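You operate a simulated robot arm through the tools that you are given. There is no shell and no other tool. Be economical: measure what you need, move in short steps, check, and stop when the job is done.

You are at the controls of a simulated two-armed robot. One attempt, no reset.

## Task
Hold the green guide on the back of the cuff bench steady with one hand and flip the tab on the green guide the other way with the other.

It is judged by the outcome, as a careful person would: the job done as asked, and still so three seconds after it is handed in. It fails if anything else is knocked over, pushed out of place, dropped, spilled or broken.

## Robot
Two 7-joint arms with three-finger grippers on one trunk, on a base that drives. Base frame: it is fixed to the floor where the robot stands at the start and does not move with it; the origin is under the middle of the robot, x ahead of it, y to its left, z up; the surface under the hand at the start is at about z = 850. Units: mm, degrees, N and s.
The left shoulder is at the start at [74, 126, 1182], the right one opposite. With the tool pointing down near the work surface each hand reaches from about 400 to 840 mm from the robot's upright axis, wherever it stands, measured 20 degrees to its own side. Places, roughly: tab on the green guide [800, 100, 900]. Payload 2.94 kg a hand.
The TCP of each hand is the grasp point between the finger pads, 30 mm short of the fingertips. In the tool frame z runs along the fingers and y along their closing line. The gripper opens to 128 mm. The gripper's body begins 93 mm behind the TCP.
Orientation is told as [roll, pitch, yaw] about the base's x, y, z axes, in that order, counted from this pose: with the fingers straight down and closing along the base's y, the tool's x points along the base's -x, its y along +y and its z along -z.

## Interface
- The arms move only by the tool nudge_tool. It takes "left_rows", "right_rows" or both (then of equal length, played together; a hand with none holds still); each is a list that holds one entry, the list of rows, each a list of 7 numbers: the shift along the tool's x, y, z in mm, then the turn, a rotation vector about the tool's x, y, z in rad, then the gripper command, from -1 (shut) to 1 (fully open), values between in proportion. In form: [[[tx, ty, tz, wx, wy, wz, hand], ...]]. A call has 1 to 10 rows; each row is the pose to reach, as a shift and turn from the pose commanded when the call began, along the tool's axes at that moment. Rows are played at 5 a second. More than 50 mm and 8.6 degrees between two rows, or a gripper value outside its range, and nothing of the call is played. Where a pose cannot be reached the arm comes as near as it can. A force on the tool above 40 N (or 10 N above the force at the start of the call, whichever is more), or a blocked arm, ends the call early, and 0.2 s more pass. Each finger halts on what it meets, pressing with about 32 N; the grip force reading is that of the motor and also rises with nothing between the fingers. The clock runs only during rows and for 0.2 s after the last one: add rows that repeat a pose to give the fingers time. It gives the time, the measured TCP pose, the force on the tool (base axes), the opening and the grip force at its end, in the units of the frame above (readings bear some noise), with the torque about the TCP (base axes, N m) and any sound that the robot's microphone picked up, and new pictures: "pictures" is both (left out), scene, wrist or none (wrist: the cameras of the hands that moved).
- Cameras (640 x 400 px; columns grow to the right, rows downward): "scene" is now at [204.3, 2.5, 1363.1]; the picture's right is [0.20, -0.98, 0.00], its down [-0.45, -0.09, -0.89] and it looks along [0.87, 0.18, -0.46] (base axes); focal length 245 px, centre (320, 200). "left" rides on the left gripper at [69, 15, -120] in its tool frame; the picture's right is [-0.21, 0.98, 0.00], its down [-0.82, -0.18, -0.54] and it looks along [-0.53, -0.12, 0.84] (tool axes); focal length 251 px, centre (320, 200). "right" rides on the right gripper at [69, -15, -120] in its tool frame; the picture's right is [0.21, 0.98, 0.00], its down [-0.82, 0.18, -0.54] and it looks along [-0.53, 0.12, 0.84] (tool axes); focal length 251 px, centre (320, 200). There is no depth. A picture from a camera that has moved, and an enlarged one, comes with that camera's place and axes in the base frame and with its lens. The place of the scene camera against the robot may be out by one fixed shift of up to 18 mm in any direction.
- slide_trunk(by): slides the trunk up (or, below 0, down) by that many mm; the arms and the scene camera ride with it, the base frame stays. It gives what a move gives, with no picture.
- roll_base(legs): drives the robot by 1 to 6 legs, each [ahead, left, turn to the left] in mm, mm and degrees, along the robot's own axes; the way and the turn of a leg run together, so that a leg with both is an arc; at most 1500 mm and 180 degrees a leg. The arms and the cameras ride along, it lands a little off, and it stops where it bumps. It gives what a move gives, and a new picture of the scene camera.
- turn_head(pan, tilt): turns the head with the scene camera to pan (to the left, within 80 degrees either way) and tilt (down, from -29 to 69), counted from straight ahead of the robot. It gives what a move gives, and a new picture of the scene camera.
- enlarge(camera, box): a new picture of the part [left, top, right, bottom] of that camera's present view, enlarged. No time passes.
- close_job(): hands the job in; it is judged then, once.

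Go step by step. Nothing tells you exact positions but the pictures and the camera data: compare them with the known pose of the tool, close in by small moves and look again before you grip or let go. The budget is 120 turns and 260 pictures, counting those below and the enlarged ones. Unless the task says otherwise, let go and move clear before handing in, and close with one line.

The tools are called after "Request:" as a command line: name --argument value ..., lists and objects as JSON in quotes. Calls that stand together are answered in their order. nudge_tool: Moves the arms, as the interface text tells. Its arguments: {"type":"object","properties":{"left_rows":{"type":"array","items":{"type":"array","items":{"type":"array","items":{"type":"number"}}}},"right_rows":{"type":"array","items":{"type":"array","items":{"type":"array","items":{"type":"number"}}}},"pictures":{"type":"string","enum":["both","scene","wrist","none"]}},"required":[]} The other tools are called the same way: slide_trunk (by) slides the trunk up or down; roll_base (legs) drives the base; turn_head (pan, tilt) turns the head that bears the scene camera; enlarge (camera, box) takes an enlarged picture of a part of a camera's view; close_job () hands the job in.

At the start:

```text
time_s: 0.0
left_position: [394.2, 288.7, 1251.5]
left_tool_rot: [0.0, 0.0, 0.0]
left_wrist_force: [-0.1, -0.5, 0.2]
left_torque: [0.02, -0.01, 0.0]
left_grip_width: 127.9
left_finger_force: 0.1
right_position: [393.7, -123.3, 1169.7]
right_tool_rot: [0.0, 0.0, 0.0]
right_wrist_force: [-0.5, -0.9, 0.3]
right_torque: [0.04, -0.02, 0.01]
right_grip_width: 128.1
right_finger_force: 0.0
trunk travel left (down, up): [-400.0, 147.0]
robot x, y, heading: [-0.4, -0.3, 0.0]
head pan, tilt: [11.8, 27.7]
```

scene: 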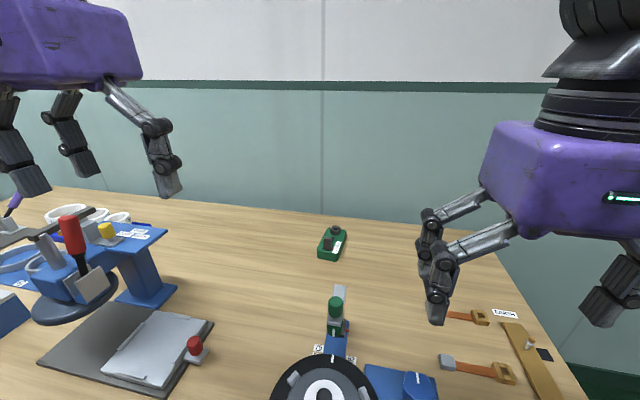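
right: 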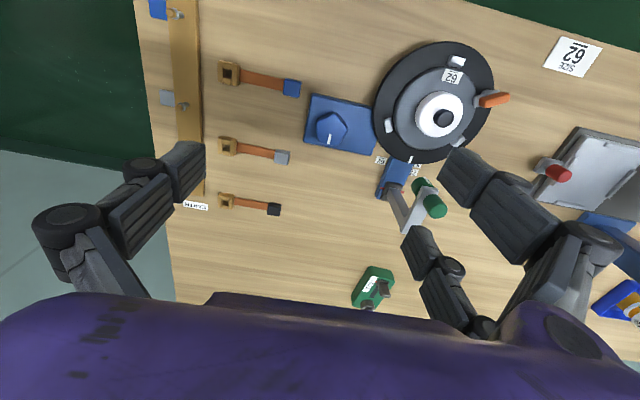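
left: 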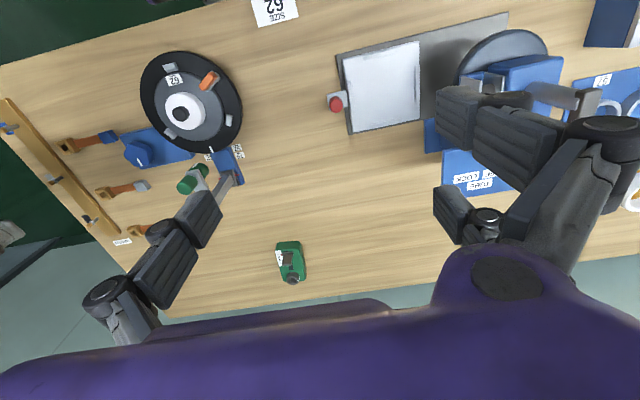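

The green guide is probably the small green block at the far side of the bench, at about (830, 95). I'll take a closer look at it.

Request:
enlarge --camera "scene" --box '[292, 210, 372, 270]'

Request:
enlarge --camera "left" --box '[250, 225, 330, 295]'

Request:
enlarge --camera "right" --box '[330, 250, 410, 320]'

```text
6.67 times, centred on (332, 240) of scene
camera zoom: at [204.3, 2.5, 1363.1], right [0.2, -0.98, 0.0], down [-0.45, -0.09, -0.89], along [0.87, 0.18, -0.46], focal length 1632 px, centre (240, -67)
```

zoom: 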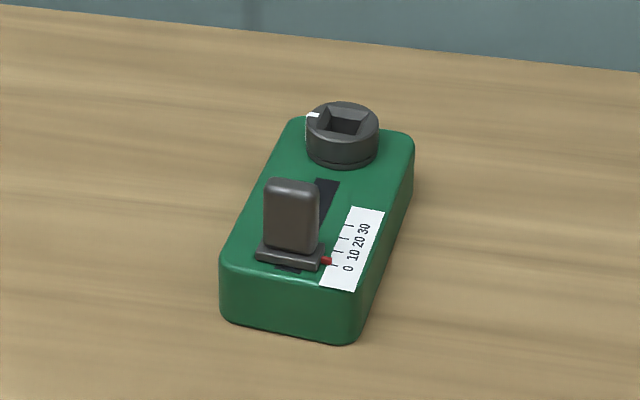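

```text
5.71 times, centred on (290, 260) of left
camera zoom: at [325.2, 303.4, 1371.7], right [0.21, 0.98, 0.0], down [0.82, -0.18, 0.54], along [0.53, -0.12, -0.84], focal length 1437 px, centre (491, -143)
```

zoom: 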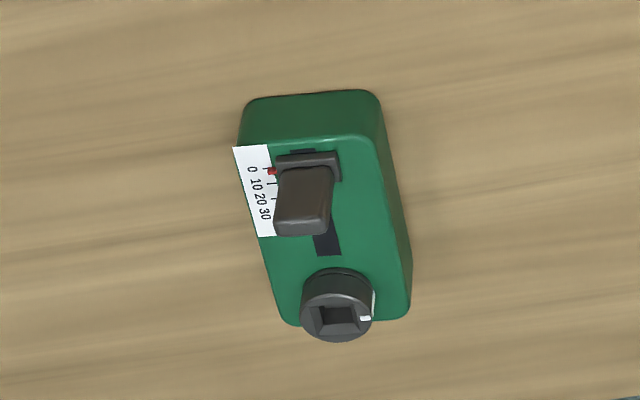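

```text
5.71 times, centred on (370, 285) of right
camera zoom: at [325.5, -137.4, 1289.9], right [-0.21, 0.98, 0.0], down [0.82, 0.18, 0.54], along [0.53, 0.12, -0.84], focal length 1437 px, centre (34, -286)
```

zoom: 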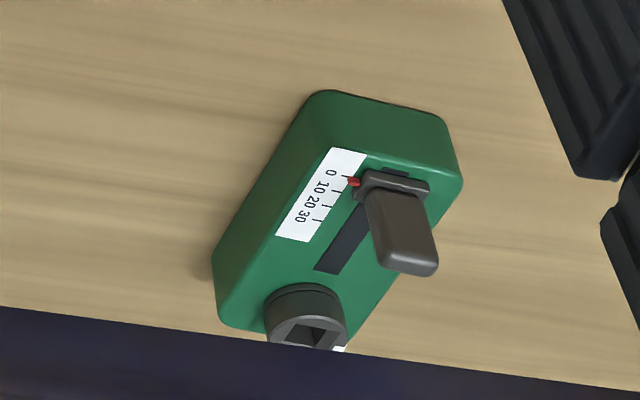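

The tab is a slider on the guide, sitting at the 0 end nearest me. The guide runs roughly along x, from the tab at about (775, 116) to the knob at about (853, 104). That's a long reach, so I'll check the bench edge before driving closer.

Request:
turn_head --pan 0 --tilt 65

```text
time_s: 1.0
left_position: [394.7, 287.8, 1251.6]
left_tool_rot: [0.0, 0.0, 0.0]
left_wrist_force: [-0.2, 0.2, 0.7]
left_torque: [0.03, 0.0, -0.06]
left_grip_width: 128.1
left_finger_force: 0.1
right_position: [392.7, -122.9, 1170.3]
right_tool_rot: [0.0, 0.0, 0.0]
right_wrist_force: [-0.2, -0.5, -1.0]
right_torque: [-0.02, 0.03, -0.02]
right_grip_width: 128.1
right_finger_force: 0.1
trunk travel left (down, up): [-400.0, 147.0]
robot x, y, heading: [1.5, -1.5, 0.1]
head pan, tilt: [0.0, 65.0]
camera scene: at [175.7, -16.2, 1311.8], right [0.0, -1.0, 0.0], down [-0.91, 0.0, -0.42], along [0.42, 0.0, -0.91], focal length 245 px, centre (320, 200)
```

scene: 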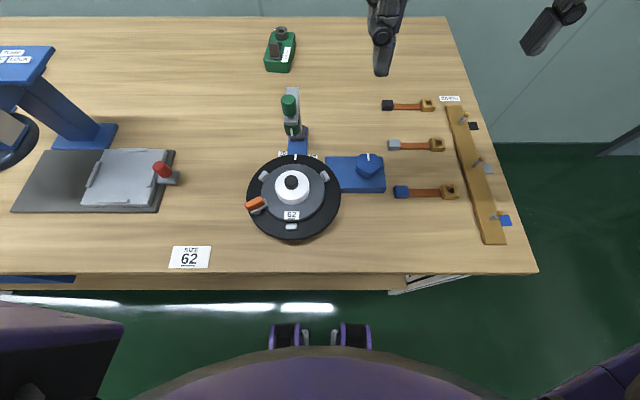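

The bench edge is at about x = 240, so there's room to move up. I'll drive 130 ahead and 80 left.

Request:
roll_base --legs '[[130, 80, 0]]'

Request:
turn_head --pan 2 --tilt 40

```text
time_s: 2.4
left_position: [525.6, 368.1, 1252.5]
left_tool_rot: [0.0, -0.2, 0.0]
left_wrist_force: [-0.2, -0.8, 0.0]
left_torque: [-0.03, 0.01, -0.01]
left_grip_width: 128.1
left_finger_force: 0.1
right_position: [526.5, -41.8, 1169.2]
right_tool_rot: [0.0, -0.1, 0.0]
right_wrist_force: [0.7, -0.2, -0.2]
right_torque: [0.0, -0.01, -0.01]
right_grip_width: 128.0
right_finger_force: 0.0
trunk travel left (down, up): [-400.0, 147.0]
robot x, y, heading: [131.6, 81.3, -0.3]
head pan, tilt: [0.0, 65.0]
camera scene: at [307.5, 64.6, 1311.8], right [0.0, -1.0, 0.0], down [-0.91, 0.0, -0.42], along [0.42, 0.0, -0.91], focal length 245 px, centre (320, 200)
```

scene: 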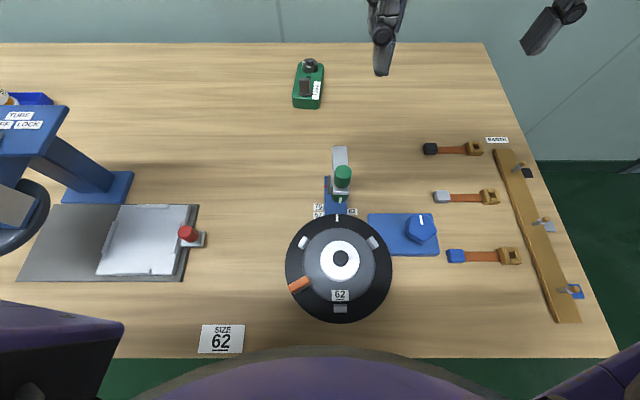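

```text
time_s: 3.3
left_position: [525.8, 368.5, 1254.2]
left_tool_rot: [0.0, -0.1, -0.1]
left_wrist_force: [0.2, -0.5, -0.6]
left_torque: [-0.01, 0.0, 0.0]
left_grip_width: 128.1
left_finger_force: 0.0
right_position: [527.1, -41.2, 1169.2]
right_tool_rot: [0.0, 0.0, -0.1]
right_wrist_force: [-0.3, -1.0, -0.5]
right_torque: [0.03, -0.01, -0.02]
right_grip_width: 128.0
right_finger_force: 0.1
trunk travel left (down, up): [-400.0, 147.0]
robot x, y, heading: [134.9, 81.7, 0.1]
head pan, tilt: [2.0, 40.0]
camera scene: at [331.8, 67.6, 1344.0], right [0.03, -1.0, 0.0], down [-0.64, -0.02, -0.77], along [0.77, 0.03, -0.64], focal length 245 px, centre (320, 200)
```

scene: 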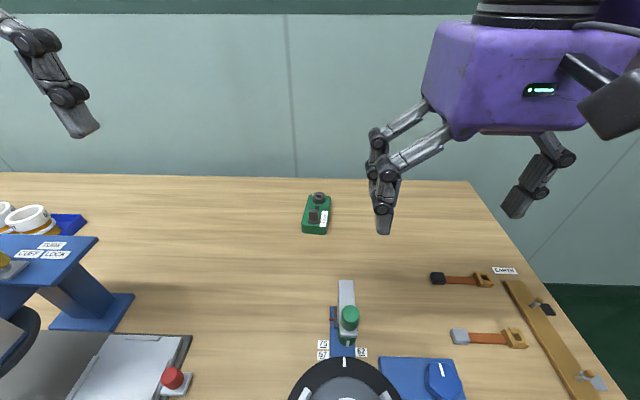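

The guide is in clear view and now within easy reach. I'll bring the left hand closer to the far end to get a better measurement.

Request:
nudge_tool --left_rows '[[[-31, -21, 20, 0, 0, 0, 1], [-62, -42, 40, 0, 0, 0, 1], [-93, -63, 60, 0, 0, 0, 1], [-124, -84, 80, 0, 0, 0, 1], [-155, -105, 100, 0, 0, 0, 1], [-186, -126, 120, 0, 0, 0, 1], [-217, -147, 140, 0, 0, 0, 1], [-240, -168, 154, 0, 0, 0, 1], [-240, -168, 154, 0, 0, 0, 1]]]'

```text
time_s: 5.3
left_position: [732.7, 257.3, 1114.3]
left_tool_rot: [0.0, -0.1, -0.1]
left_wrist_force: [0.4, 0.5, -0.6]
left_torque: [0.02, 0.0, 0.0]
left_grip_width: 128.0
left_finger_force: 0.1
left hand out of reach, approached as far as the arm can: row 7, 8, 9
right_position: [527.2, -41.7, 1169.2]
right_tool_rot: [0.1, -0.2, 0.0]
right_wrist_force: [-0.8, 0.4, -0.4]
right_torque: [0.01, 0.02, 0.0]
right_grip_width: 127.8
right_finger_force: 0.1
trunk travel left (down, up): [-400.0, 147.0]
robot x, y, heading: [134.4, 80.4, 0.0]
head pan, tilt: [2.0, 40.0]
camera scene: at [332.3, 67.9, 1344.0], right [0.03, -1.0, 0.0], down [-0.64, -0.02, -0.77], along [0.77, 0.03, -0.64], focal length 245 px, centre (320, 200)
camera left: at [663.8, 272.8, 1234.6], right [0.21, 0.98, 0.0], down [0.82, -0.18, 0.54], along [0.53, -0.12, -0.84], focal length 251 px, centre (320, 200)
```

scene: 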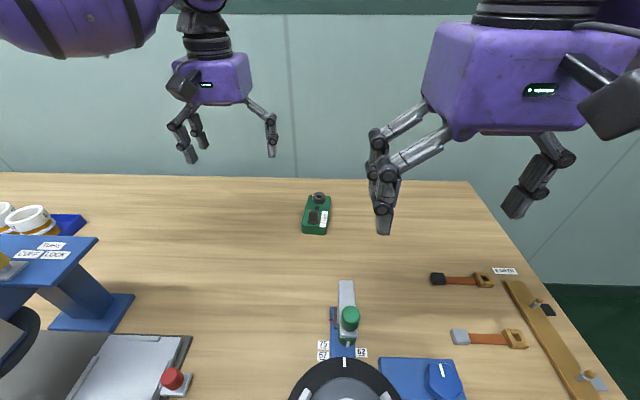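
left: 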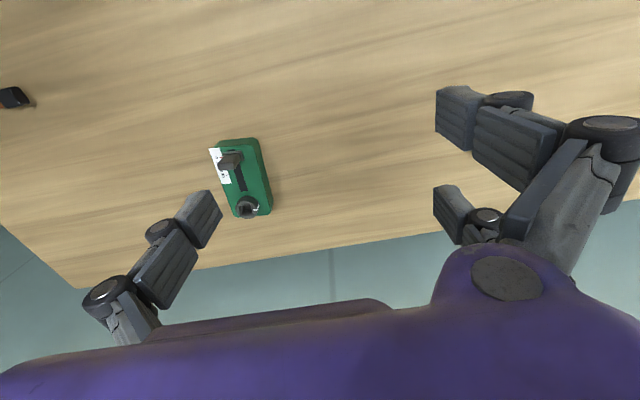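

The left arm's reach is limited at this height, so I'll bring it in lower. First I'll measure the guide from here.

Request:
enlarge --camera "left" --box '[192, 130, 288, 226]'

Request:
enlarge --camera "scene" --box '[287, 185, 347, 240]'

```text
4.17 times, centred on (240, 178) of left
camera zoom: at [663.8, 272.8, 1234.6], right [0.21, 0.98, 0.0], down [0.82, -0.18, 0.54], along [0.53, -0.12, -0.84], focal length 1048 px, centre (653, 292)
```

zoom: 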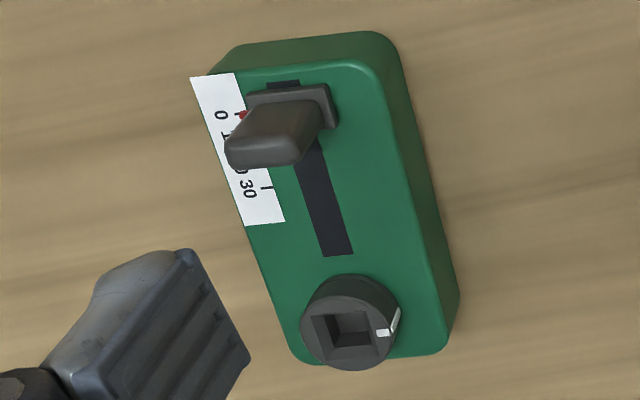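

```text
7.27 times, centred on (317, 212) of scene
camera zoom: at [332.3, 67.9, 1344.0], right [0.03, -1.0, 0.0], down [-0.64, -0.02, -0.77], along [0.77, 0.03, -0.64], focal length 1781 px, centre (342, 109)
```

zoom: 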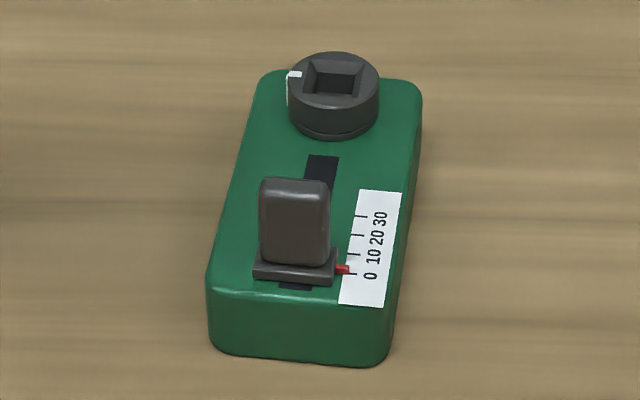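

Top-face corners put the guide at about 62 × 119 mm and 31 mm tall, centred near (833, 108) and yawed about -7°. The tab is at about (782, 113) and the knob at about (862, 106). I'll place the left hand above the knob end with its closing line across the width.

Request:
nudge_tool --left_rows '[[[0, 0, 40, 0, 0, 0, 1], [0, 0, 80, 0, 0, 0, 1], [0, 0, 120, 0, 0, 0.03, 1], [-27, -31, 120, 0, 0, 0.06, 1], [-54, -62, 120, 0, 0, 0.09, 1], [-81, -93, 120, 0, 0, 0.122, 1], [-108, -124, 120, 0, 0, 0.122, 1], [-135, -153, 120, 0, 0, 0.122, 1], [-135, -153, 120, 0, 0, 0.122, 1]]]'

```text
time_s: 7.3
left_position: [732.6, 258.9, 1008.8]
left_tool_rot: [0.0, -0.1, -4.2]
left_wrist_force: [-1.0, 0.0, 0.6]
left_torque: [-0.02, -0.04, -0.02]
left_grip_width: 128.0
left_finger_force: 0.1
left hand out of reach, approached as far as the arm can: row 3, 4, 5, 6, 7, 8, 9
right_position: [526.7, -41.6, 1169.7]
right_tool_rot: [0.0, -0.1, 0.0]
right_wrist_force: [-0.4, 0.1, 0.1]
right_torque: [0.05, -0.01, 0.0]
right_grip_width: 128.2
right_finger_force: 0.1
trunk travel left (down, up): [-400.0, 147.0]
robot x, y, heading: [130.8, 81.1, 0.1]
head pan, tilt: [2.0, 40.0]
camera scene: at [332.1, 67.8, 1344.0], right [0.03, -1.0, 0.0], down [-0.64, -0.02, -0.77], along [0.77, 0.03, -0.64], focal length 245 px, centre (320, 200)
camera left: at [664.9, 279.0, 1127.7], right [0.29, 0.96, 0.0], down [0.81, -0.24, 0.54], along [0.52, -0.15, -0.84], focal length 251 px, centre (320, 200)
```

scene: 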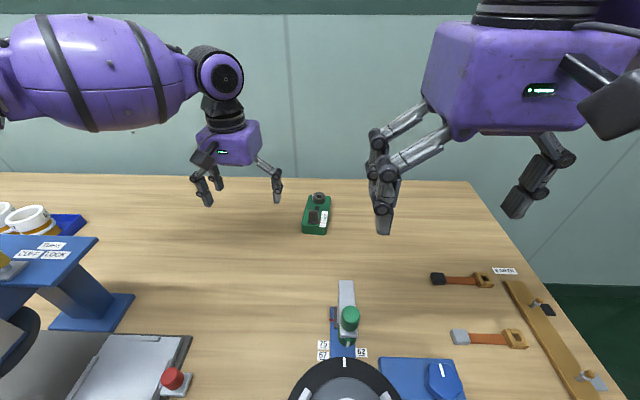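
left: 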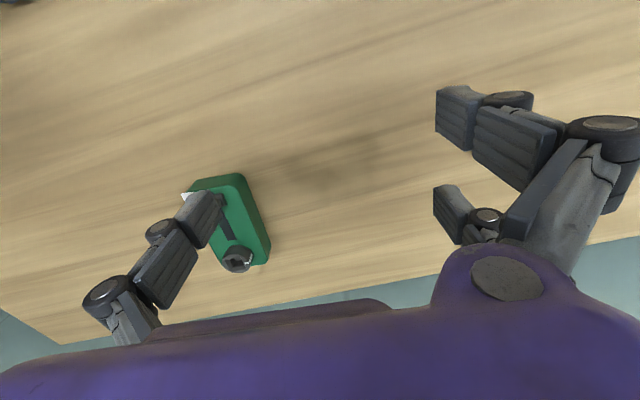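

The left arm stopped short of where I sent it, which looks like a joint limit. I'll test small moves in separate directions to find out which one is blocked.

Request:
nudge_tool --left_rows '[[[0, 0, 25, 0, 0, 0, 1], [0, 0, 50, 0, 0, 0, 1], [0, 0, 50, 0, 0, 0, 1]]]' --pictures "none"

Request:
nudge_tool --left_rows '[[[-20, 0, 0, 0, 0, 0, 1], [-40, 0, 0, 0, 0, 0, 1], [-40, 0, 0, 0, 0, 0, 1]]]' --pictures "none"

Request:
nudge_tool --left_rows '[[[0, -25, 0, 0, 0, 0, 1], [0, -50, 0, 0, 0, 0, 1], [0, -50, 0, 0, 0, 0, 1]]]' --pictures "none"

```text
time_s: 8.1
left_position: [730.7, 266.1, 963.7]
left_tool_rot: [0.0, 0.0, -7.0]
left_wrist_force: [0.1, -0.1, -0.6]
left_torque: [-0.01, 0.0, 0.0]
left_grip_width: 128.3
left_finger_force: 0.1
left hand out of reach, approached as far as the arm can: row 1, 2, 3
right_position: [527.0, -41.6, 1168.0]
right_tool_rot: [0.0, -0.1, 0.1]
right_wrist_force: [0.6, -0.7, -0.2]
right_torque: [-0.02, -0.05, 0.03]
right_grip_width: 128.0
right_finger_force: 0.1
trunk travel left (down, up): [-400.0, 147.0]
robot x, y, heading: [135.5, 82.2, -0.1]
head pan, tilt: [2.0, 40.0]
```

```text
time_s: 8.9
left_position: [757.5, 295.0, 980.6]
left_tool_rot: [0.0, 0.1, -7.1]
left_wrist_force: [-0.5, 0.1, -1.2]
left_torque: [-0.09, 0.02, 0.0]
left_grip_width: 127.9
left_finger_force: 0.1
left hand out of reach, approached as far as the arm can: row 1, 2, 3
right_position: [526.8, -40.3, 1168.7]
right_tool_rot: [0.0, 0.1, -0.1]
right_wrist_force: [-0.5, 0.9, -0.9]
right_torque: [0.0, 0.03, -0.02]
right_grip_width: 128.1
right_finger_force: 0.0
trunk travel left (down, up): [-400.0, 147.0]
robot x, y, heading: [134.3, 80.4, -0.0]
head pan, tilt: [2.0, 40.0]
```

```text
time_s: 9.7
left_position: [740.6, 271.6, 985.1]
left_tool_rot: [0.0, -0.1, -7.0]
left_wrist_force: [0.4, 0.6, -0.5]
left_torque: [0.0, 0.0, 0.01]
left_grip_width: 128.2
left_finger_force: 0.2
left hand out of reach, approached as far as the arm can: row 1, 2, 3
right_position: [525.8, -41.9, 1168.7]
right_tool_rot: [0.0, -0.1, -0.1]
right_wrist_force: [-0.1, 0.0, -0.5]
right_torque: [-0.02, 0.0, 0.0]
right_grip_width: 127.9
right_finger_force: 0.0
trunk travel left (down, up): [-400.0, 147.0]
robot x, y, heading: [131.1, 80.2, -0.1]
head pan, tilt: [2.0, 40.0]
```

The left hand seems limited by wrist bend or inward swing. Raising the trunk makes the forearm slope down more, and moving right puts the guide on the left hand's better side. The right hand will come in pitched forward, so it has reach to spare.

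Request:
slide_trunk --by 100

Request:
roll_base --legs '[[0, -110, 0]]'

Request:
nudge_tool --left_rows '[[[-25, 0, 0, 0, 0, 0, 1], [-50, 0, 0, 0, 0, 0, 1], [-75, 0, 0, 0, 0, 0, 1], [-100, 0, 0, 0, 0, 0, 1], [-100, 0, 0, 0, 0, 0, 1]]]' --pictures "wrist"

```text
time_s: 11.1
left_position: [734.9, 272.2, 1205.5]
left_tool_rot: [1.4, -11.5, -7.1]
left_wrist_force: [0.6, 1.1, 0.3]
left_torque: [-0.02, 0.03, 0.05]
left_grip_width: 127.9
left_finger_force: 0.0
right_position: [527.5, -41.3, 1268.1]
right_tool_rot: [0.1, 0.1, 0.1]
right_wrist_force: [0.8, -1.7, 0.3]
right_torque: [0.05, 0.03, -0.01]
right_grip_width: 127.9
right_finger_force: 0.1
trunk travel left (down, up): [-500.0, 47.0]
robot x, y, heading: [133.2, 80.0, -0.2]
head pan, tilt: [2.0, 40.0]
```

```text
time_s: 12.7
left_position: [734.0, 162.6, 1207.0]
left_tool_rot: [1.4, -11.5, -7.0]
left_wrist_force: [-0.2, 0.8, 0.1]
left_torque: [-0.01, -0.01, -0.03]
left_grip_width: 127.9
left_finger_force: 0.1
right_position: [526.1, -150.4, 1269.8]
right_tool_rot: [0.0, -0.1, 0.2]
right_wrist_force: [0.0, 0.3, 0.6]
right_torque: [0.01, -0.03, -0.02]
right_grip_width: 128.1
right_finger_force: 0.0
trunk travel left (down, up): [-500.0, 47.0]
robot x, y, heading: [130.0, -28.3, -0.2]
head pan, tilt: [2.0, 40.0]
camera scene: at [277.8, -41.7, 1459.5], right [0.04, -1.0, 0.0], down [-0.64, -0.02, -0.77], along [0.77, 0.03, -0.64], focal length 245 px, centre (320, 200)
```

scene: 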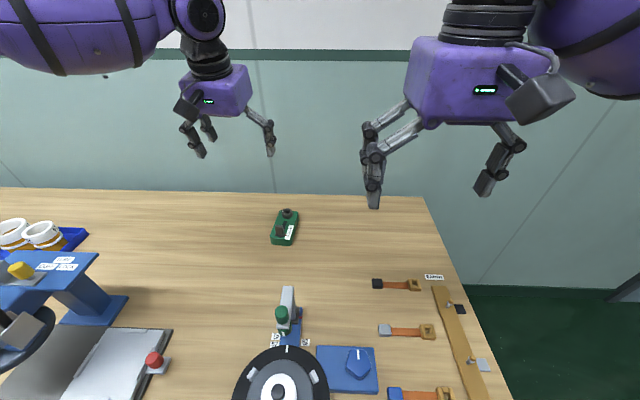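

```text
time_s: 13.9
left_position: [747.5, 179.5, 1214.5]
left_tool_rot: [1.4, -11.5, -7.1]
left_wrist_force: [0.7, 0.2, -0.2]
left_torque: [0.03, -0.01, -0.01]
left_grip_width: 127.8
left_finger_force: 0.0
left hand out of reach, approached as far as the arm can: row 1, 2, 3, 4, 5
right_position: [525.9, -151.3, 1268.4]
right_tool_rot: [0.1, 0.0, 0.1]
right_wrist_force: [-0.1, 0.5, 0.4]
right_torque: [0.0, -0.01, -0.01]
right_grip_width: 128.0
right_finger_force: 0.1
trunk travel left (down, up): [-500.0, 47.0]
robot x, y, heading: [133.2, -27.4, 0.1]
head pan, tilt: [2.0, 40.0]
camera left: at [657.3, 202.5, 1319.1], right [0.32, 0.94, 0.07], down [0.67, -0.28, 0.69], along [0.67, -0.18, -0.72], focal length 251 px, centre (320, 200)
```

left: 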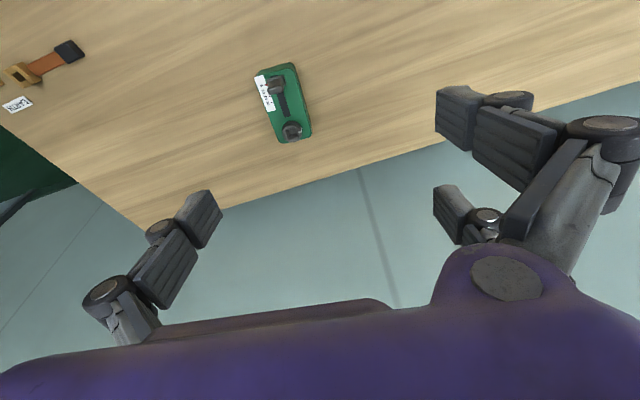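

The hand is now higher and pitched forward by 11.5°. I'll lower it and see how the reach is near bench level.

Request:
nudge_tool --left_rows '[[[8, 0, 39, 0, 0, 0, 1], [16, 0, 78, 0, 0, 0, 1], [24, 0, 117, 0, 0, 0, 1], [32, 0, 156, 0, 0, 0, 1], [40, 0, 195, 0, 0, 0, 1], [40, 0, 195, 0, 0, 0, 1]]]' --pictures "none"

Request:
nudge_tool --left_rows '[[[-20, 0, 4, 0, 0, 0, 1], [-40, 0, 8, 0, 0, 0, 1], [-60, 0, 12, 0, 0, 0, 1], [-60, 0, 12, 0, 0, 0, 1]]]' --pictures "scene"

```text
time_s: 15.3
left_position: [723.7, 200.6, 1029.5]
left_tool_rot: [1.4, -11.5, -7.0]
left_wrist_force: [0.5, 0.1, 0.7]
left_torque: [-0.01, 0.0, 0.01]
left_grip_width: 127.9
left_finger_force: 0.1
left hand out of reach, approached as far as the arm can: row 3, 4, 5, 6
right_position: [527.0, -151.8, 1270.0]
right_tool_rot: [0.0, -0.1, 0.1]
right_wrist_force: [0.2, 0.6, -0.2]
right_torque: [0.02, 0.0, 0.02]
right_grip_width: 127.7
right_finger_force: 0.2
trunk travel left (down, up): [-500.0, 47.0]
robot x, y, heading: [132.3, -26.3, 0.2]
head pan, tilt: [2.0, 40.0]
```

```text
time_s: 16.3
left_position: [743.4, 216.3, 1044.4]
left_tool_rot: [1.5, -11.7, -7.1]
left_wrist_force: [0.3, 0.1, -0.2]
left_torque: [-0.01, -0.02, -0.01]
left_grip_width: 128.1
left_finger_force: 0.0
left hand out of reach, approached as far as the arm can: row 1, 2, 3, 4
right_position: [526.8, -151.2, 1269.9]
right_tool_rot: [0.0, -0.1, 0.1]
right_wrist_force: [0.4, -0.4, -0.8]
right_torque: [-0.01, 0.02, 0.0]
right_grip_width: 127.9
right_finger_force: 0.1
trunk travel left (down, up): [-500.0, 47.0]
robot x, y, heading: [129.7, -30.5, 0.0]
head pan, tilt: [2.0, 40.0]
camera scene: at [277.8, -42.2, 1459.5], right [0.04, -1.0, 0.0], down [-0.64, -0.02, -0.77], along [0.77, 0.03, -0.64], focal length 245 px, centre (320, 200)
```

scene: 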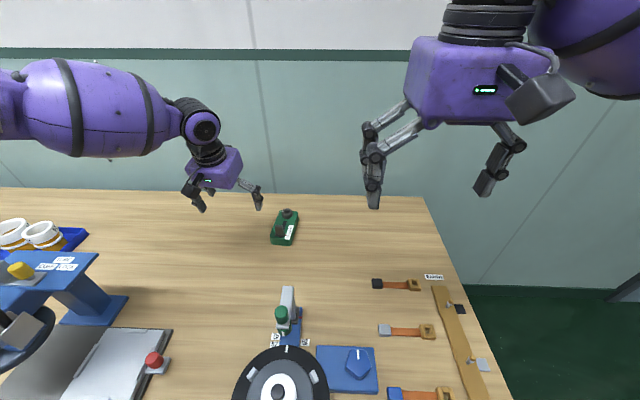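

The joint posture looks poor. I'll pull the left hand back over clear bench, lower it there, and then extend it at low height.

Request:
nudge_tool --left_rows '[[[47, 0, -10, 0, 0, 0, 1], [94, 0, -20, 0, 0, 0, 1], [140, -3, -29, 0, 0, 0, 1], [148, -3, 10, 0, 0, 0, 1], [156, -3, 50, 0, 0, 0, 1], [160, -3, 70, 0, 0, 0, 1], [160, -3, 70, 0, 0, 0, 1]]]' --pictures "none"

Request:
nudge_tool --left_rows '[[[-40, 0, 8, 0, 0, 0, 1], [-80, 0, 16, 0, 0, 0, 1], [-120, 0, 24, 0, 0, 0, 1], [-160, 0, 32, 0, 0, 0, 1], [-160, 0, 32, 0, 0, 0, 1]]]' --pictures "scene"

```text
time_s: 17.9
left_position: [601.0, 234.3, 944.5]
left_tool_rot: [1.5, -11.4, -7.0]
left_wrist_force: [0.2, -0.9, 0.0]
left_torque: [-0.02, 0.02, -0.01]
left_grip_width: 128.2
left_finger_force: 0.1
right_position: [526.8, -150.8, 1269.9]
right_tool_rot: [0.0, -0.1, 0.2]
right_wrist_force: [-0.5, 0.5, -0.8]
right_torque: [0.06, -0.01, 0.01]
right_grip_width: 128.0
right_finger_force: 0.1
trunk travel left (down, up): [-500.0, 47.0]
robot x, y, heading: [133.1, -32.5, -0.1]
head pan, tilt: [2.0, 40.0]
```

```text
time_s: 19.1
left_position: [718.6, 240.3, 979.5]
left_tool_rot: [1.4, -11.7, -7.1]
left_wrist_force: [-0.7, -0.2, 0.1]
left_torque: [-0.04, -0.03, -0.01]
left_grip_width: 128.2
left_finger_force: 0.1
left hand out of reach, approached as far as the arm can: row 3, 4, 5
right_position: [526.4, -151.2, 1268.4]
right_tool_rot: [0.0, 0.0, 0.2]
right_wrist_force: [-0.4, -0.4, 0.0]
right_torque: [0.0, -0.01, 0.01]
right_grip_width: 128.4
right_finger_force: 0.2
trunk travel left (down, up): [-500.0, 47.0]
robot x, y, heading: [135.0, -30.2, 0.5]
head pan, tilt: [2.0, 40.0]
camera scene: at [277.7, -42.2, 1459.5], right [0.04, -1.0, 0.0], down [-0.64, -0.02, -0.77], along [0.77, 0.03, -0.64], focal length 245 px, centre (320, 200)
```

scene: 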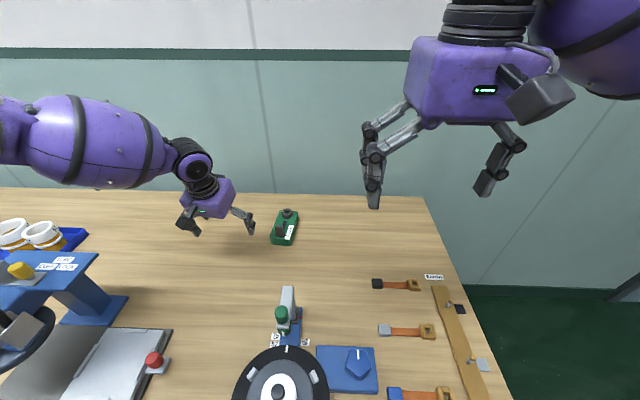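

Still limited. I'll test whether hand yaw is the limiting factor, using a different yaw while retracted and then extending.

Request:
nudge_tool --left_rows '[[[40, 0, -8, 0, 0, -0.14, 1], [80, 0, -16, 0, 0, -0.28, 1], [100, 0, -20, 0, 0, -0.42, 1], [100, 0, -20, 0, 0, -0.56, 1], [60, 0, -12, 0, 0, -0.56, 1], [20, 0, -4, 0, 0, -0.56, 1], [-20, 0, 4, 0, 0, -0.56, 1], [-60, 0, 12, 0, 0, -0.56, 1], [-100, 0, 20, 0, 0, -0.56, 1], [-100, 0, 20, 0, 0, -0.56, 1]]]' --pictures "none"

```text
time_s: 21.3
left_position: [754.8, 262.2, 1019.0]
left_tool_rot: [-5.0, -10.6, 25.7]
left_wrist_force: [0.7, 0.8, -0.2]
left_torque: [-0.02, 0.04, 0.0]
left_grip_width: 128.1
left_finger_force: 0.0
left hand out of reach, approached as far as the arm can: row 7, 8, 9, 10
right_position: [526.4, -151.8, 1268.7]
right_tool_rot: [0.0, -0.2, 0.2]
right_wrist_force: [-0.1, 0.0, -0.1]
right_torque: [-0.02, 0.01, 0.03]
right_grip_width: 127.8
right_finger_force: 0.1
trunk travel left (down, up): [-500.0, 47.0]
robot x, y, heading: [135.9, -31.3, 0.0]
head pan, tilt: [2.0, 40.0]
```

I'll pull back, straighten the hand and lower the trunk to its starting height. Then I'll test an extension with the tool vertical and low, which is where the quoted reach applies.

Request:
nudge_tool --left_rows '[[[33, 16, -7, 0, 0, 0.14, 1], [66, 32, -14, 0, 0, 0.28, 1], [99, 48, -20, 0, 0, 0.42, 1], [132, 65, -27, 0, 0, 0.44, 1], [132, 65, -27, 0, 0, 0.44, 1]]]' --pictures "none"

Request:
slide_trunk --by -100

```text
time_s: 22.5
left_position: [606.3, 260.1, 1013.4]
left_tool_rot: [0.0, -11.6, 0.1]
left_wrist_force: [-0.5, 0.2, 0.1]
left_torque: [-0.01, 0.05, 0.01]
left_grip_width: 128.1
left_finger_force: 0.1
right_position: [527.9, -151.9, 1268.7]
right_tool_rot: [0.0, -0.1, 0.1]
right_wrist_force: [0.6, 0.3, -1.6]
right_torque: [0.0, 0.01, 0.03]
right_grip_width: 128.1
right_finger_force: 0.0
trunk travel left (down, up): [-500.0, 47.0]
robot x, y, heading: [130.8, -26.4, 0.0]
head pan, tilt: [2.0, 40.0]
```

```text
time_s: 23.8
left_position: [607.9, 259.7, 912.5]
left_tool_rot: [0.0, -11.7, 0.0]
left_wrist_force: [0.0, 0.4, 0.8]
left_torque: [0.01, 0.01, 0.01]
left_grip_width: 128.1
left_finger_force: 0.1
right_position: [526.2, -151.1, 1168.5]
right_tool_rot: [0.0, -0.2, 0.1]
right_wrist_force: [-0.3, -0.6, 0.4]
right_torque: [-0.02, 0.0, -0.02]
right_grip_width: 128.0
right_finger_force: 0.1
trunk travel left (down, up): [-400.0, 147.0]
robot x, y, heading: [130.9, -30.1, -0.2]
head pan, tilt: [2.0, 40.0]
```

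Request:
nudge_tool --left_rows '[[[-39, 0, 8, 0, 0, 0, 1], [-78, 0, 16, 0, 0, 0, 1], [-117, 0, 24, 0, 0, 0, 1], [-156, 0, 32, 0, 0, 0, 1], [-195, 0, 40, 0, 0, 0, 1], [-234, 0, 48, 0, 0, 0, 1], [-234, 0, 48, 0, 0, 0, 1]]]' --pictures "scene"

```text
time_s: 25.4
left_position: [833.6, 266.2, 918.2]
left_tool_rot: [0.1, -11.8, 0.1]
left_wrist_force: [-0.3, 0.0, -0.3]
left_torque: [0.03, -0.01, 0.02]
left_grip_width: 128.0
left_finger_force: 0.1
left hand out of reach, approached as far as the arm can: row 6, 7
right_position: [527.0, -152.4, 1169.0]
right_tool_rot: [0.1, -0.2, 0.1]
right_wrist_force: [0.0, -0.6, -0.3]
right_torque: [0.05, 0.01, 0.03]
right_grip_width: 127.9
right_finger_force: 0.1
trunk travel left (down, up): [-400.0, 147.0]
robot x, y, heading: [132.5, -29.7, 0.3]
head pan, tilt: [2.0, 40.0]
camera scene: at [331.3, -43.0, 1344.2], right [0.04, -1.0, 0.0], down [-0.64, -0.02, -0.77], along [0.77, 0.03, -0.64], focal length 245 px, centre (320, 200)
```

scene: 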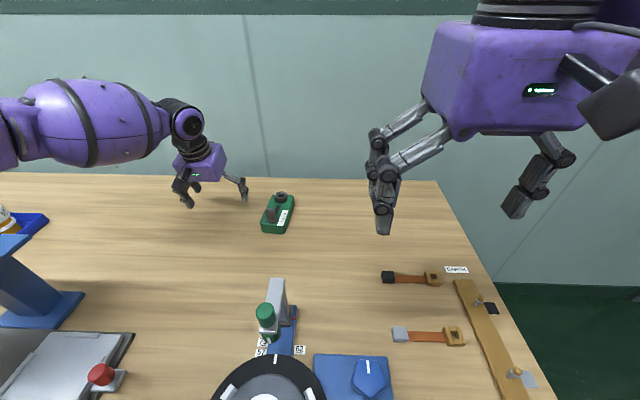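

The left hand now reaches (834, 266) at low height. I'll raise it slightly to clear the tab and knob, then move it sideways over the guide.

Request:
nudge_tool --left_rows '[[[12, 0, -25, 0, 0, 0.03, 1], [5, 0, -44, 0, 0, 0.06, 1], [0, -40, -43, 0, 0, 0.09, 1], [-6, -80, -42, 0, 0, 0.122, 1], [-12, -120, -41, 0, 0, 0.122, 1], [-12, -155, -41, 0, 0, 0.122, 1], [-12, -155, -41, 0, 0, 0.122, 1]]]'

```text
time_s: 27.0
left_position: [792.8, 175.5, 964.0]
left_tool_rot: [1.6, -11.6, -7.1]
left_wrist_force: [0.4, 0.3, 0.6]
left_torque: [0.04, -0.01, 0.02]
left_grip_width: 128.0
left_finger_force: 0.1
left hand out of reach, approached as far as the arm can: row 4, 5, 6, 7
right_position: [526.3, -152.3, 1169.0]
right_tool_rot: [0.1, -0.1, 0.0]
right_wrist_force: [0.0, 0.5, -0.4]
right_torque: [0.01, -0.01, -0.02]
right_grip_width: 128.0
right_finger_force: 0.1
trunk travel left (down, up): [-400.0, 147.0]
robot x, y, heading: [133.4, -27.7, -0.1]
head pan, tilt: [2.0, 40.0]
camera scene: at [331.7, -43.4, 1344.1], right [0.04, -1.0, 0.0], down [-0.64, -0.02, -0.77], along [0.77, 0.03, -0.64], focal length 245 px, centre (320, 200)
camera left: at [703.3, 198.2, 1067.5], right [0.32, 0.94, 0.07], down [0.67, -0.28, 0.69], along [0.67, -0.18, -0.72], focal length 251 px, centre (320, 200)
```

scene: 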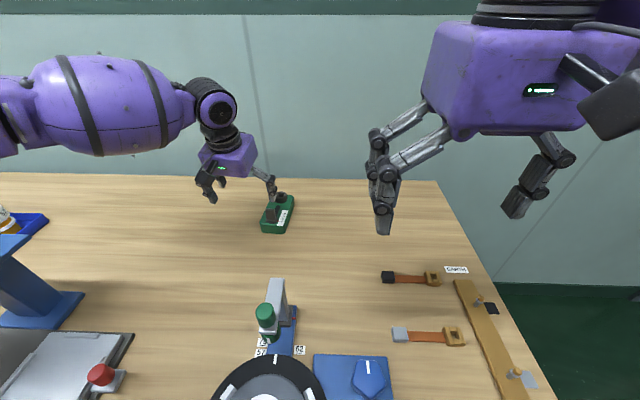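
left: 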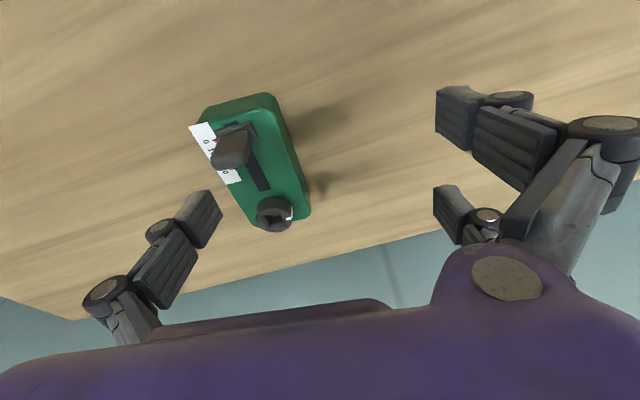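

Only the sideways reach is short now, so I'll let the base supply it. I'll drive 80 mm right and 40 mm ahead, with the fingertips at z ≈ 934, above the tab.

Request:
roll_base --legs '[[0, -80, 0], [40, 0, 0]]'

Request:
enlarge --camera "left" --box '[0, 0, 640, 400]'

```text
time_s: 28.5
left_position: [791.2, 103.7, 963.2]
left_tool_rot: [1.5, -11.7, -7.0]
left_wrist_force: [-1.0, -0.7, -0.2]
left_torque: [-0.03, -0.03, 0.01]
left_grip_width: 128.1
left_finger_force: 0.2
right_position: [525.4, -224.1, 1169.6]
right_tool_rot: [0.1, -0.1, 0.2]
right_wrist_force: [0.2, 0.5, 0.7]
right_torque: [-0.01, -0.03, 0.01]
right_grip_width: 128.2
right_finger_force: 0.1
trunk travel left (down, up): [-400.0, 147.0]
robot x, y, heading: [129.4, -104.3, -0.0]
head pan, tilt: [2.0, 40.0]
stopped in leg 1: the robot was blocked; the commanded pose is now the measured one
camera scene: at [331.3, -114.8, 1344.1], right [0.04, -1.0, 0.0], down [-0.64, -0.03, -0.77], along [0.77, 0.03, -0.64], focal length 245 px, centre (320, 200)
```

scene: 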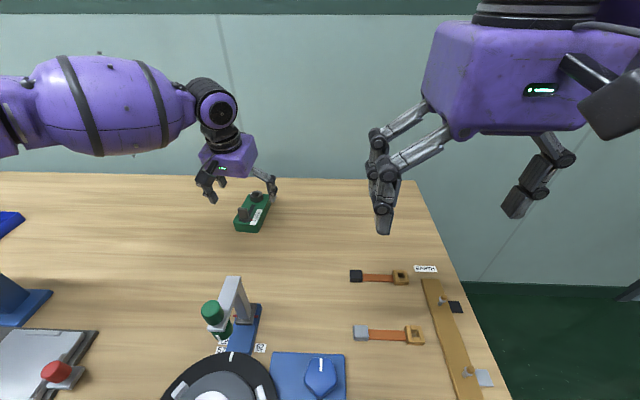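

```text
1.00 times, centred on (320, 200) of left (not enlarged: the box is as wide or as high as the picture)
camera zoom: at [702.3, 127.0, 1066.7], right [0.32, 0.94, 0.07], down [0.67, -0.28, 0.69], along [0.67, -0.18, -0.72], focal length 251 px, centre (320, 200)
```

zoom: 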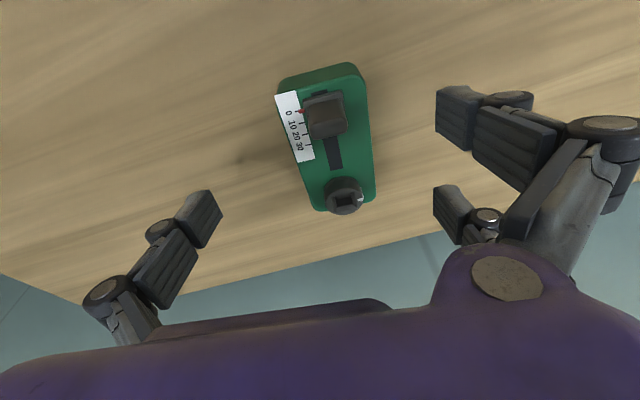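

The left fingers now straddle the guide from above. The base was blocked on its right, so it won't go any further that way. I'll lower the hand and then try moving forward along the guide's axis.

Request:
nudge_tool --left_rows '[[[6, 4, 27, 0, 0, 0, 1], [11, 6, 54, 0, 0, 0, 1], [-10, 6, 58, 0, 0, 0, 1], [-33, 6, 63, 0, 0, 0, 1], [-33, 6, 63, 0, 0, 0, 1]]]'

```text
time_s: 29.7
left_position: [793.9, 115.6, 940.6]
left_tool_rot: [1.3, -11.5, -7.0]
left_wrist_force: [-0.3, -0.2, 0.5]
left_torque: [-0.04, 0.02, 0.01]
left_grip_width: 128.1
left_finger_force: 0.1
left hand out of reach, approached as far as the arm can: row 1, 2, 3, 4, 5
right_position: [526.6, -223.1, 1170.4]
right_tool_rot: [0.1, -0.1, 0.2]
right_wrist_force: [-0.4, -0.4, -0.2]
right_torque: [0.02, 0.02, 0.02]
right_grip_width: 128.0
right_finger_force: 0.0
trunk travel left (down, up): [-400.0, 147.0]
robot x, y, heading: [131.4, -105.2, 0.3]
head pan, tilt: [2.0, 40.0]
camera scene: at [331.6, -114.8, 1344.0], right [0.04, -1.0, 0.0], down [-0.64, -0.03, -0.77], along [0.77, 0.03, -0.64], focal length 245 px, centre (320, 200)
camera left: at [704.9, 137.8, 1044.5], right [0.32, 0.94, 0.07], down [0.67, -0.28, 0.69], along [0.67, -0.18, -0.72], focal length 251 px, centre (320, 200)
```

scene: 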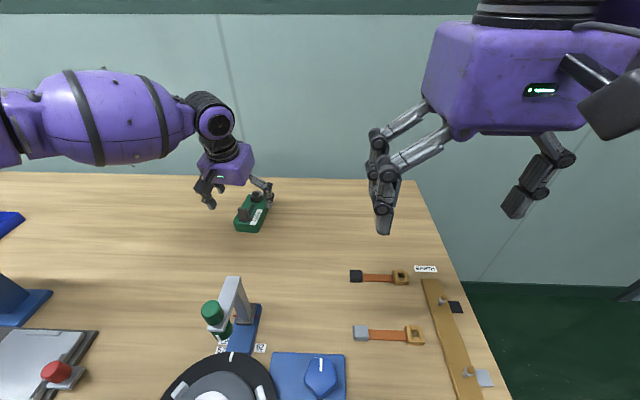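
left: 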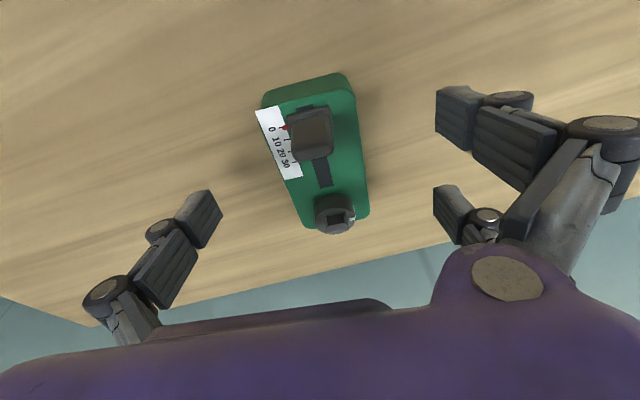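

Reach is limited again. I'll turn the head to look at the left arm's posture.

Request:
turn_head --pan 55 --tilt 25

```text
time_s: 30.9
left_position: [793.8, 114.2, 941.7]
left_tool_rot: [1.4, -11.5, -7.0]
left_wrist_force: [0.3, 0.5, 0.0]
left_torque: [0.02, -0.01, 0.03]
left_grip_width: 127.9
left_finger_force: 0.1
right_position: [526.8, -224.2, 1169.8]
right_tool_rot: [-0.1, -0.1, 0.2]
right_wrist_force: [-0.1, 0.2, 0.3]
right_torque: [-0.02, 0.0, -0.01]
right_grip_width: 128.1
right_finger_force: 0.0
trunk travel left (down, up): [-400.0, 147.0]
robot x, y, heading: [128.4, -102.7, 0.3]
head pan, tilt: [55.0, 25.0]
camera scene: at [299.2, -42.5, 1367.3], right [0.82, -0.57, 0.0], down [-0.24, -0.35, -0.91], along [0.52, 0.74, -0.42], focal length 245 px, centre (320, 200)
```

scene: 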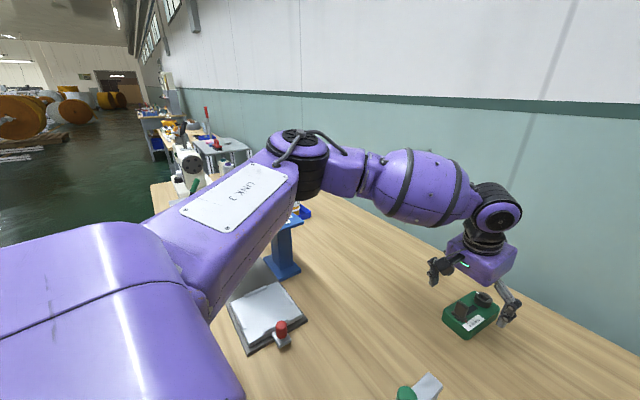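

The elbow is well bent, so this is a joint limit and not full extension. I'll try small orientation changes at one slightly farther point and see which rows become reachable.

Request:
nudge_tool --left_rows '[[[-15, 0, 3, 0, 0, 0, 1], [-15, 0, 3, 0, 0.14, 0, 1], [-15, 0, 3, 0, 0, 0, 1], [-15, 0, 3, 0, -0.14, 0, 1], [-15, 0, 3, 0, 0, 0, 1], [-15, 0, 3, 0, 0, 0.14, 1], [-15, 0, 3, 0, 0, 0, 1], [-15, 0, 3, 0, 0, -0.14, 1], [-15, 0, 3, 0, 0, 0, 1], [-15, 0, 3, 0.14, 0, 0, 1]]]' --pictures "none"

Request:
nudge_tool --left_rows '[[[0, 0, 0, 0, 0, 0, 1], [-15, 0, 3, -0.14, 0, 0, 1], [-15, 0, 3, -0.28, 0, 0, 1], [-15, 0, 3, -0.14, 0, 0, 1], [0, 0, 0, 0, 0, 0, 1]]]' --pictures "none"

```text
time_s: 33.1
left_position: [811.2, 113.2, 940.3]
left_tool_rot: [-6.7, -11.7, -7.0]
left_wrist_force: [-0.1, 1.0, 1.2]
left_torque: [-0.04, -0.01, 0.02]
left_grip_width: 128.0
left_finger_force: 0.1
left hand out of reach, approached as far as the arm can: row 1, 2, 3, 5, 6, 7, 8, 9
right_position: [526.8, -223.5, 1168.5]
right_tool_rot: [0.0, 0.0, 0.3]
right_wrist_force: [-0.1, 0.8, 0.4]
right_torque: [0.01, 0.0, 0.01]
right_grip_width: 128.0
right_finger_force: 0.1
trunk travel left (down, up): [-400.0, 147.0]
robot x, y, heading: [132.0, -99.0, 0.4]
head pan, tilt: [55.0, 25.0]
```

```text
time_s: 34.3
left_position: [810.2, 114.6, 940.4]
left_tool_rot: [-6.6, -11.6, -6.9]
left_wrist_force: [-0.6, -0.4, 1.2]
left_torque: [0.05, 0.0, 0.01]
left_grip_width: 127.9
left_finger_force: 0.1
left hand out of reach, approached as far as the arm can: row 2, 3, 4
right_position: [526.5, -224.2, 1168.8]
right_tool_rot: [0.2, -0.1, 0.2]
right_wrist_force: [0.2, 0.2, 0.2]
right_torque: [0.04, -0.03, 0.01]
right_grip_width: 128.1
right_finger_force: 0.1
trunk travel left (down, up): [-400.0, 147.0]
robot x, y, heading: [133.3, -103.2, 0.2]
head pan, tilt: [55.0, 25.0]
```

Pitching or rolling the fingers forward or to the right helps, so the wrist bend is what's limiting it. Raising the trunk while keeping the hand low should relax it.

Request:
slide_trunk --by 140

Request:
nudge_tool --left_rows '[[[8, 0, 39, 0, 0, 0, 1], [16, 0, 78, 0, 0, 0, 1], [24, 0, 117, 0, 0, 0, 1], [29, 0, 137, 0, 0, 0, 1], [29, 0, 137, 0, 0, 0, 1]]]' --pictures "none"

```text
time_s: 36.0
left_position: [793.8, 115.0, 1311.1]
left_tool_rot: [-3.6, -31.2, -8.1]
left_wrist_force: [0.8, -0.5, 0.0]
left_torque: [-0.06, -0.02, -0.03]
left_grip_width: 127.8
left_finger_force: 0.2
right_position: [527.9, -224.0, 1308.0]
right_tool_rot: [-0.1, 0.1, 0.2]
right_wrist_force: [0.6, 0.0, -0.5]
right_torque: [0.0, 0.02, 0.01]
right_grip_width: 127.7
right_finger_force: 0.0
trunk travel left (down, up): [-540.0, 7.0]
robot x, y, heading: [132.7, -107.7, 0.2]
head pan, tilt: [55.0, 25.0]
```

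```text
time_s: 37.2
left_position: [789.3, 124.5, 1198.9]
left_tool_rot: [-3.8, -31.4, -8.0]
left_wrist_force: [0.5, 1.0, -0.7]
left_torque: [0.01, 0.02, 0.0]
left_grip_width: 128.0
left_finger_force: 0.1
left hand out of reach, approached as far as the arm can: row 1, 2, 3, 4, 5
right_position: [527.4, -223.2, 1309.5]
right_tool_rot: [0.0, 0.0, 0.2]
right_wrist_force: [0.0, 0.6, 0.4]
right_torque: [-0.01, 0.02, 0.0]
right_grip_width: 128.0
right_finger_force: 0.1
trunk travel left (down, up): [-540.0, 7.0]
robot x, y, heading: [131.6, -100.5, 0.1]
head pan, tilt: [55.0, 25.0]
```

The left arm behaves badly near this limit, and being closer would fix it. I'll pull the left hand back to a clean pose, bring the trunk back to its starting height, and gently try driving forward.

Request:
nudge_tool --left_rows '[[[40, 10, -24, 0, 0.08, 0, 1], [80, 20, -48, 0, 0.18, 0, 1], [120, 30, -72, 0, 0.3, 0, 1], [154, 40, -93, 0, 0.42, 0, 1], [154, 40, -93, 0, 0.53, 0, 1], [154, 40, -93, 0, 0.53, 0, 1]]]' --pictures "none"

Request:
slide_trunk --by -140

Request:
roll_base --legs '[[0, 25, 0], [40, 0, 0]]'

```text
time_s: 38.6
left_position: [617.2, 194.4, 1193.0]
left_tool_rot: [-3.2, -1.1, -9.8]
left_wrist_force: [-0.7, 0.2, 0.3]
left_torque: [-0.02, 0.0, -0.02]
left_grip_width: 128.0
left_finger_force: 0.1
right_position: [525.3, -223.8, 1309.0]
right_tool_rot: [0.0, 0.0, 0.2]
right_wrist_force: [-0.4, 0.1, -0.2]
right_torque: [-0.02, -0.02, 0.01]
right_grip_width: 127.9
right_finger_force: 0.1
trunk travel left (down, up): [-540.0, 7.0]
robot x, y, heading: [130.8, -103.2, 0.2]
head pan, tilt: [55.0, 25.0]
```

```text
time_s: 40.2
left_position: [619.8, 193.5, 1055.3]
left_tool_rot: [-3.1, -1.2, -9.8]
left_wrist_force: [0.6, 0.0, -0.2]
left_torque: [-0.01, -0.01, 0.01]
left_grip_width: 128.0
left_finger_force: 0.1
right_position: [527.4, -223.0, 1169.7]
right_tool_rot: [0.0, 0.0, 0.2]
right_wrist_force: [-0.5, -0.7, -0.1]
right_torque: [0.01, 0.01, 0.04]
right_grip_width: 128.1
right_finger_force: 0.1
trunk travel left (down, up): [-400.0, 147.0]
robot x, y, heading: [132.2, -103.1, 0.4]
head pan, tilt: [55.0, 25.0]
```

```text
time_s: 41.6
left_position: [634.1, 217.2, 1059.0]
left_tool_rot: [-3.1, -1.7, -9.9]
left_wrist_force: [-1.0, -0.3, 0.5]
left_torque: [-0.03, -0.04, 0.01]
left_grip_width: 128.3
left_finger_force: 0.0
right_position: [539.5, -199.5, 1173.2]
right_tool_rot: [0.0, -0.6, 0.1]
right_wrist_force: [-0.7, 0.4, -0.4]
right_torque: [-0.01, 0.0, 0.01]
right_grip_width: 128.0
right_finger_force: 0.0
trunk travel left (down, up): [-400.0, 147.0]
robot x, y, heading: [154.3, -75.3, 0.3]
head pan, tilt: [55.0, 25.0]
camera scene: at [310.2, -19.1, 1369.2], right [0.82, -0.57, 0.01], down [-0.23, -0.35, -0.91], along [0.52, 0.74, -0.42], focal length 245 px, centre (320, 200)
```

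scene: 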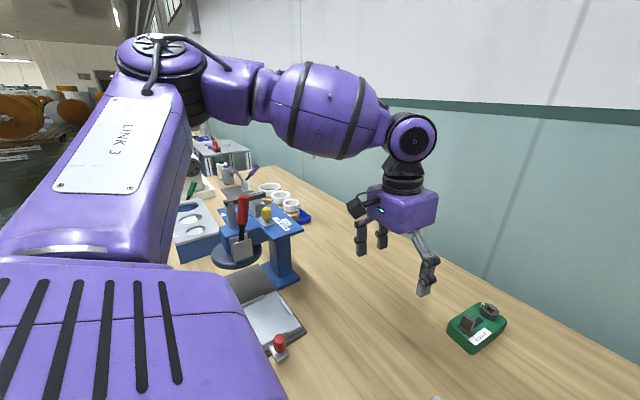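

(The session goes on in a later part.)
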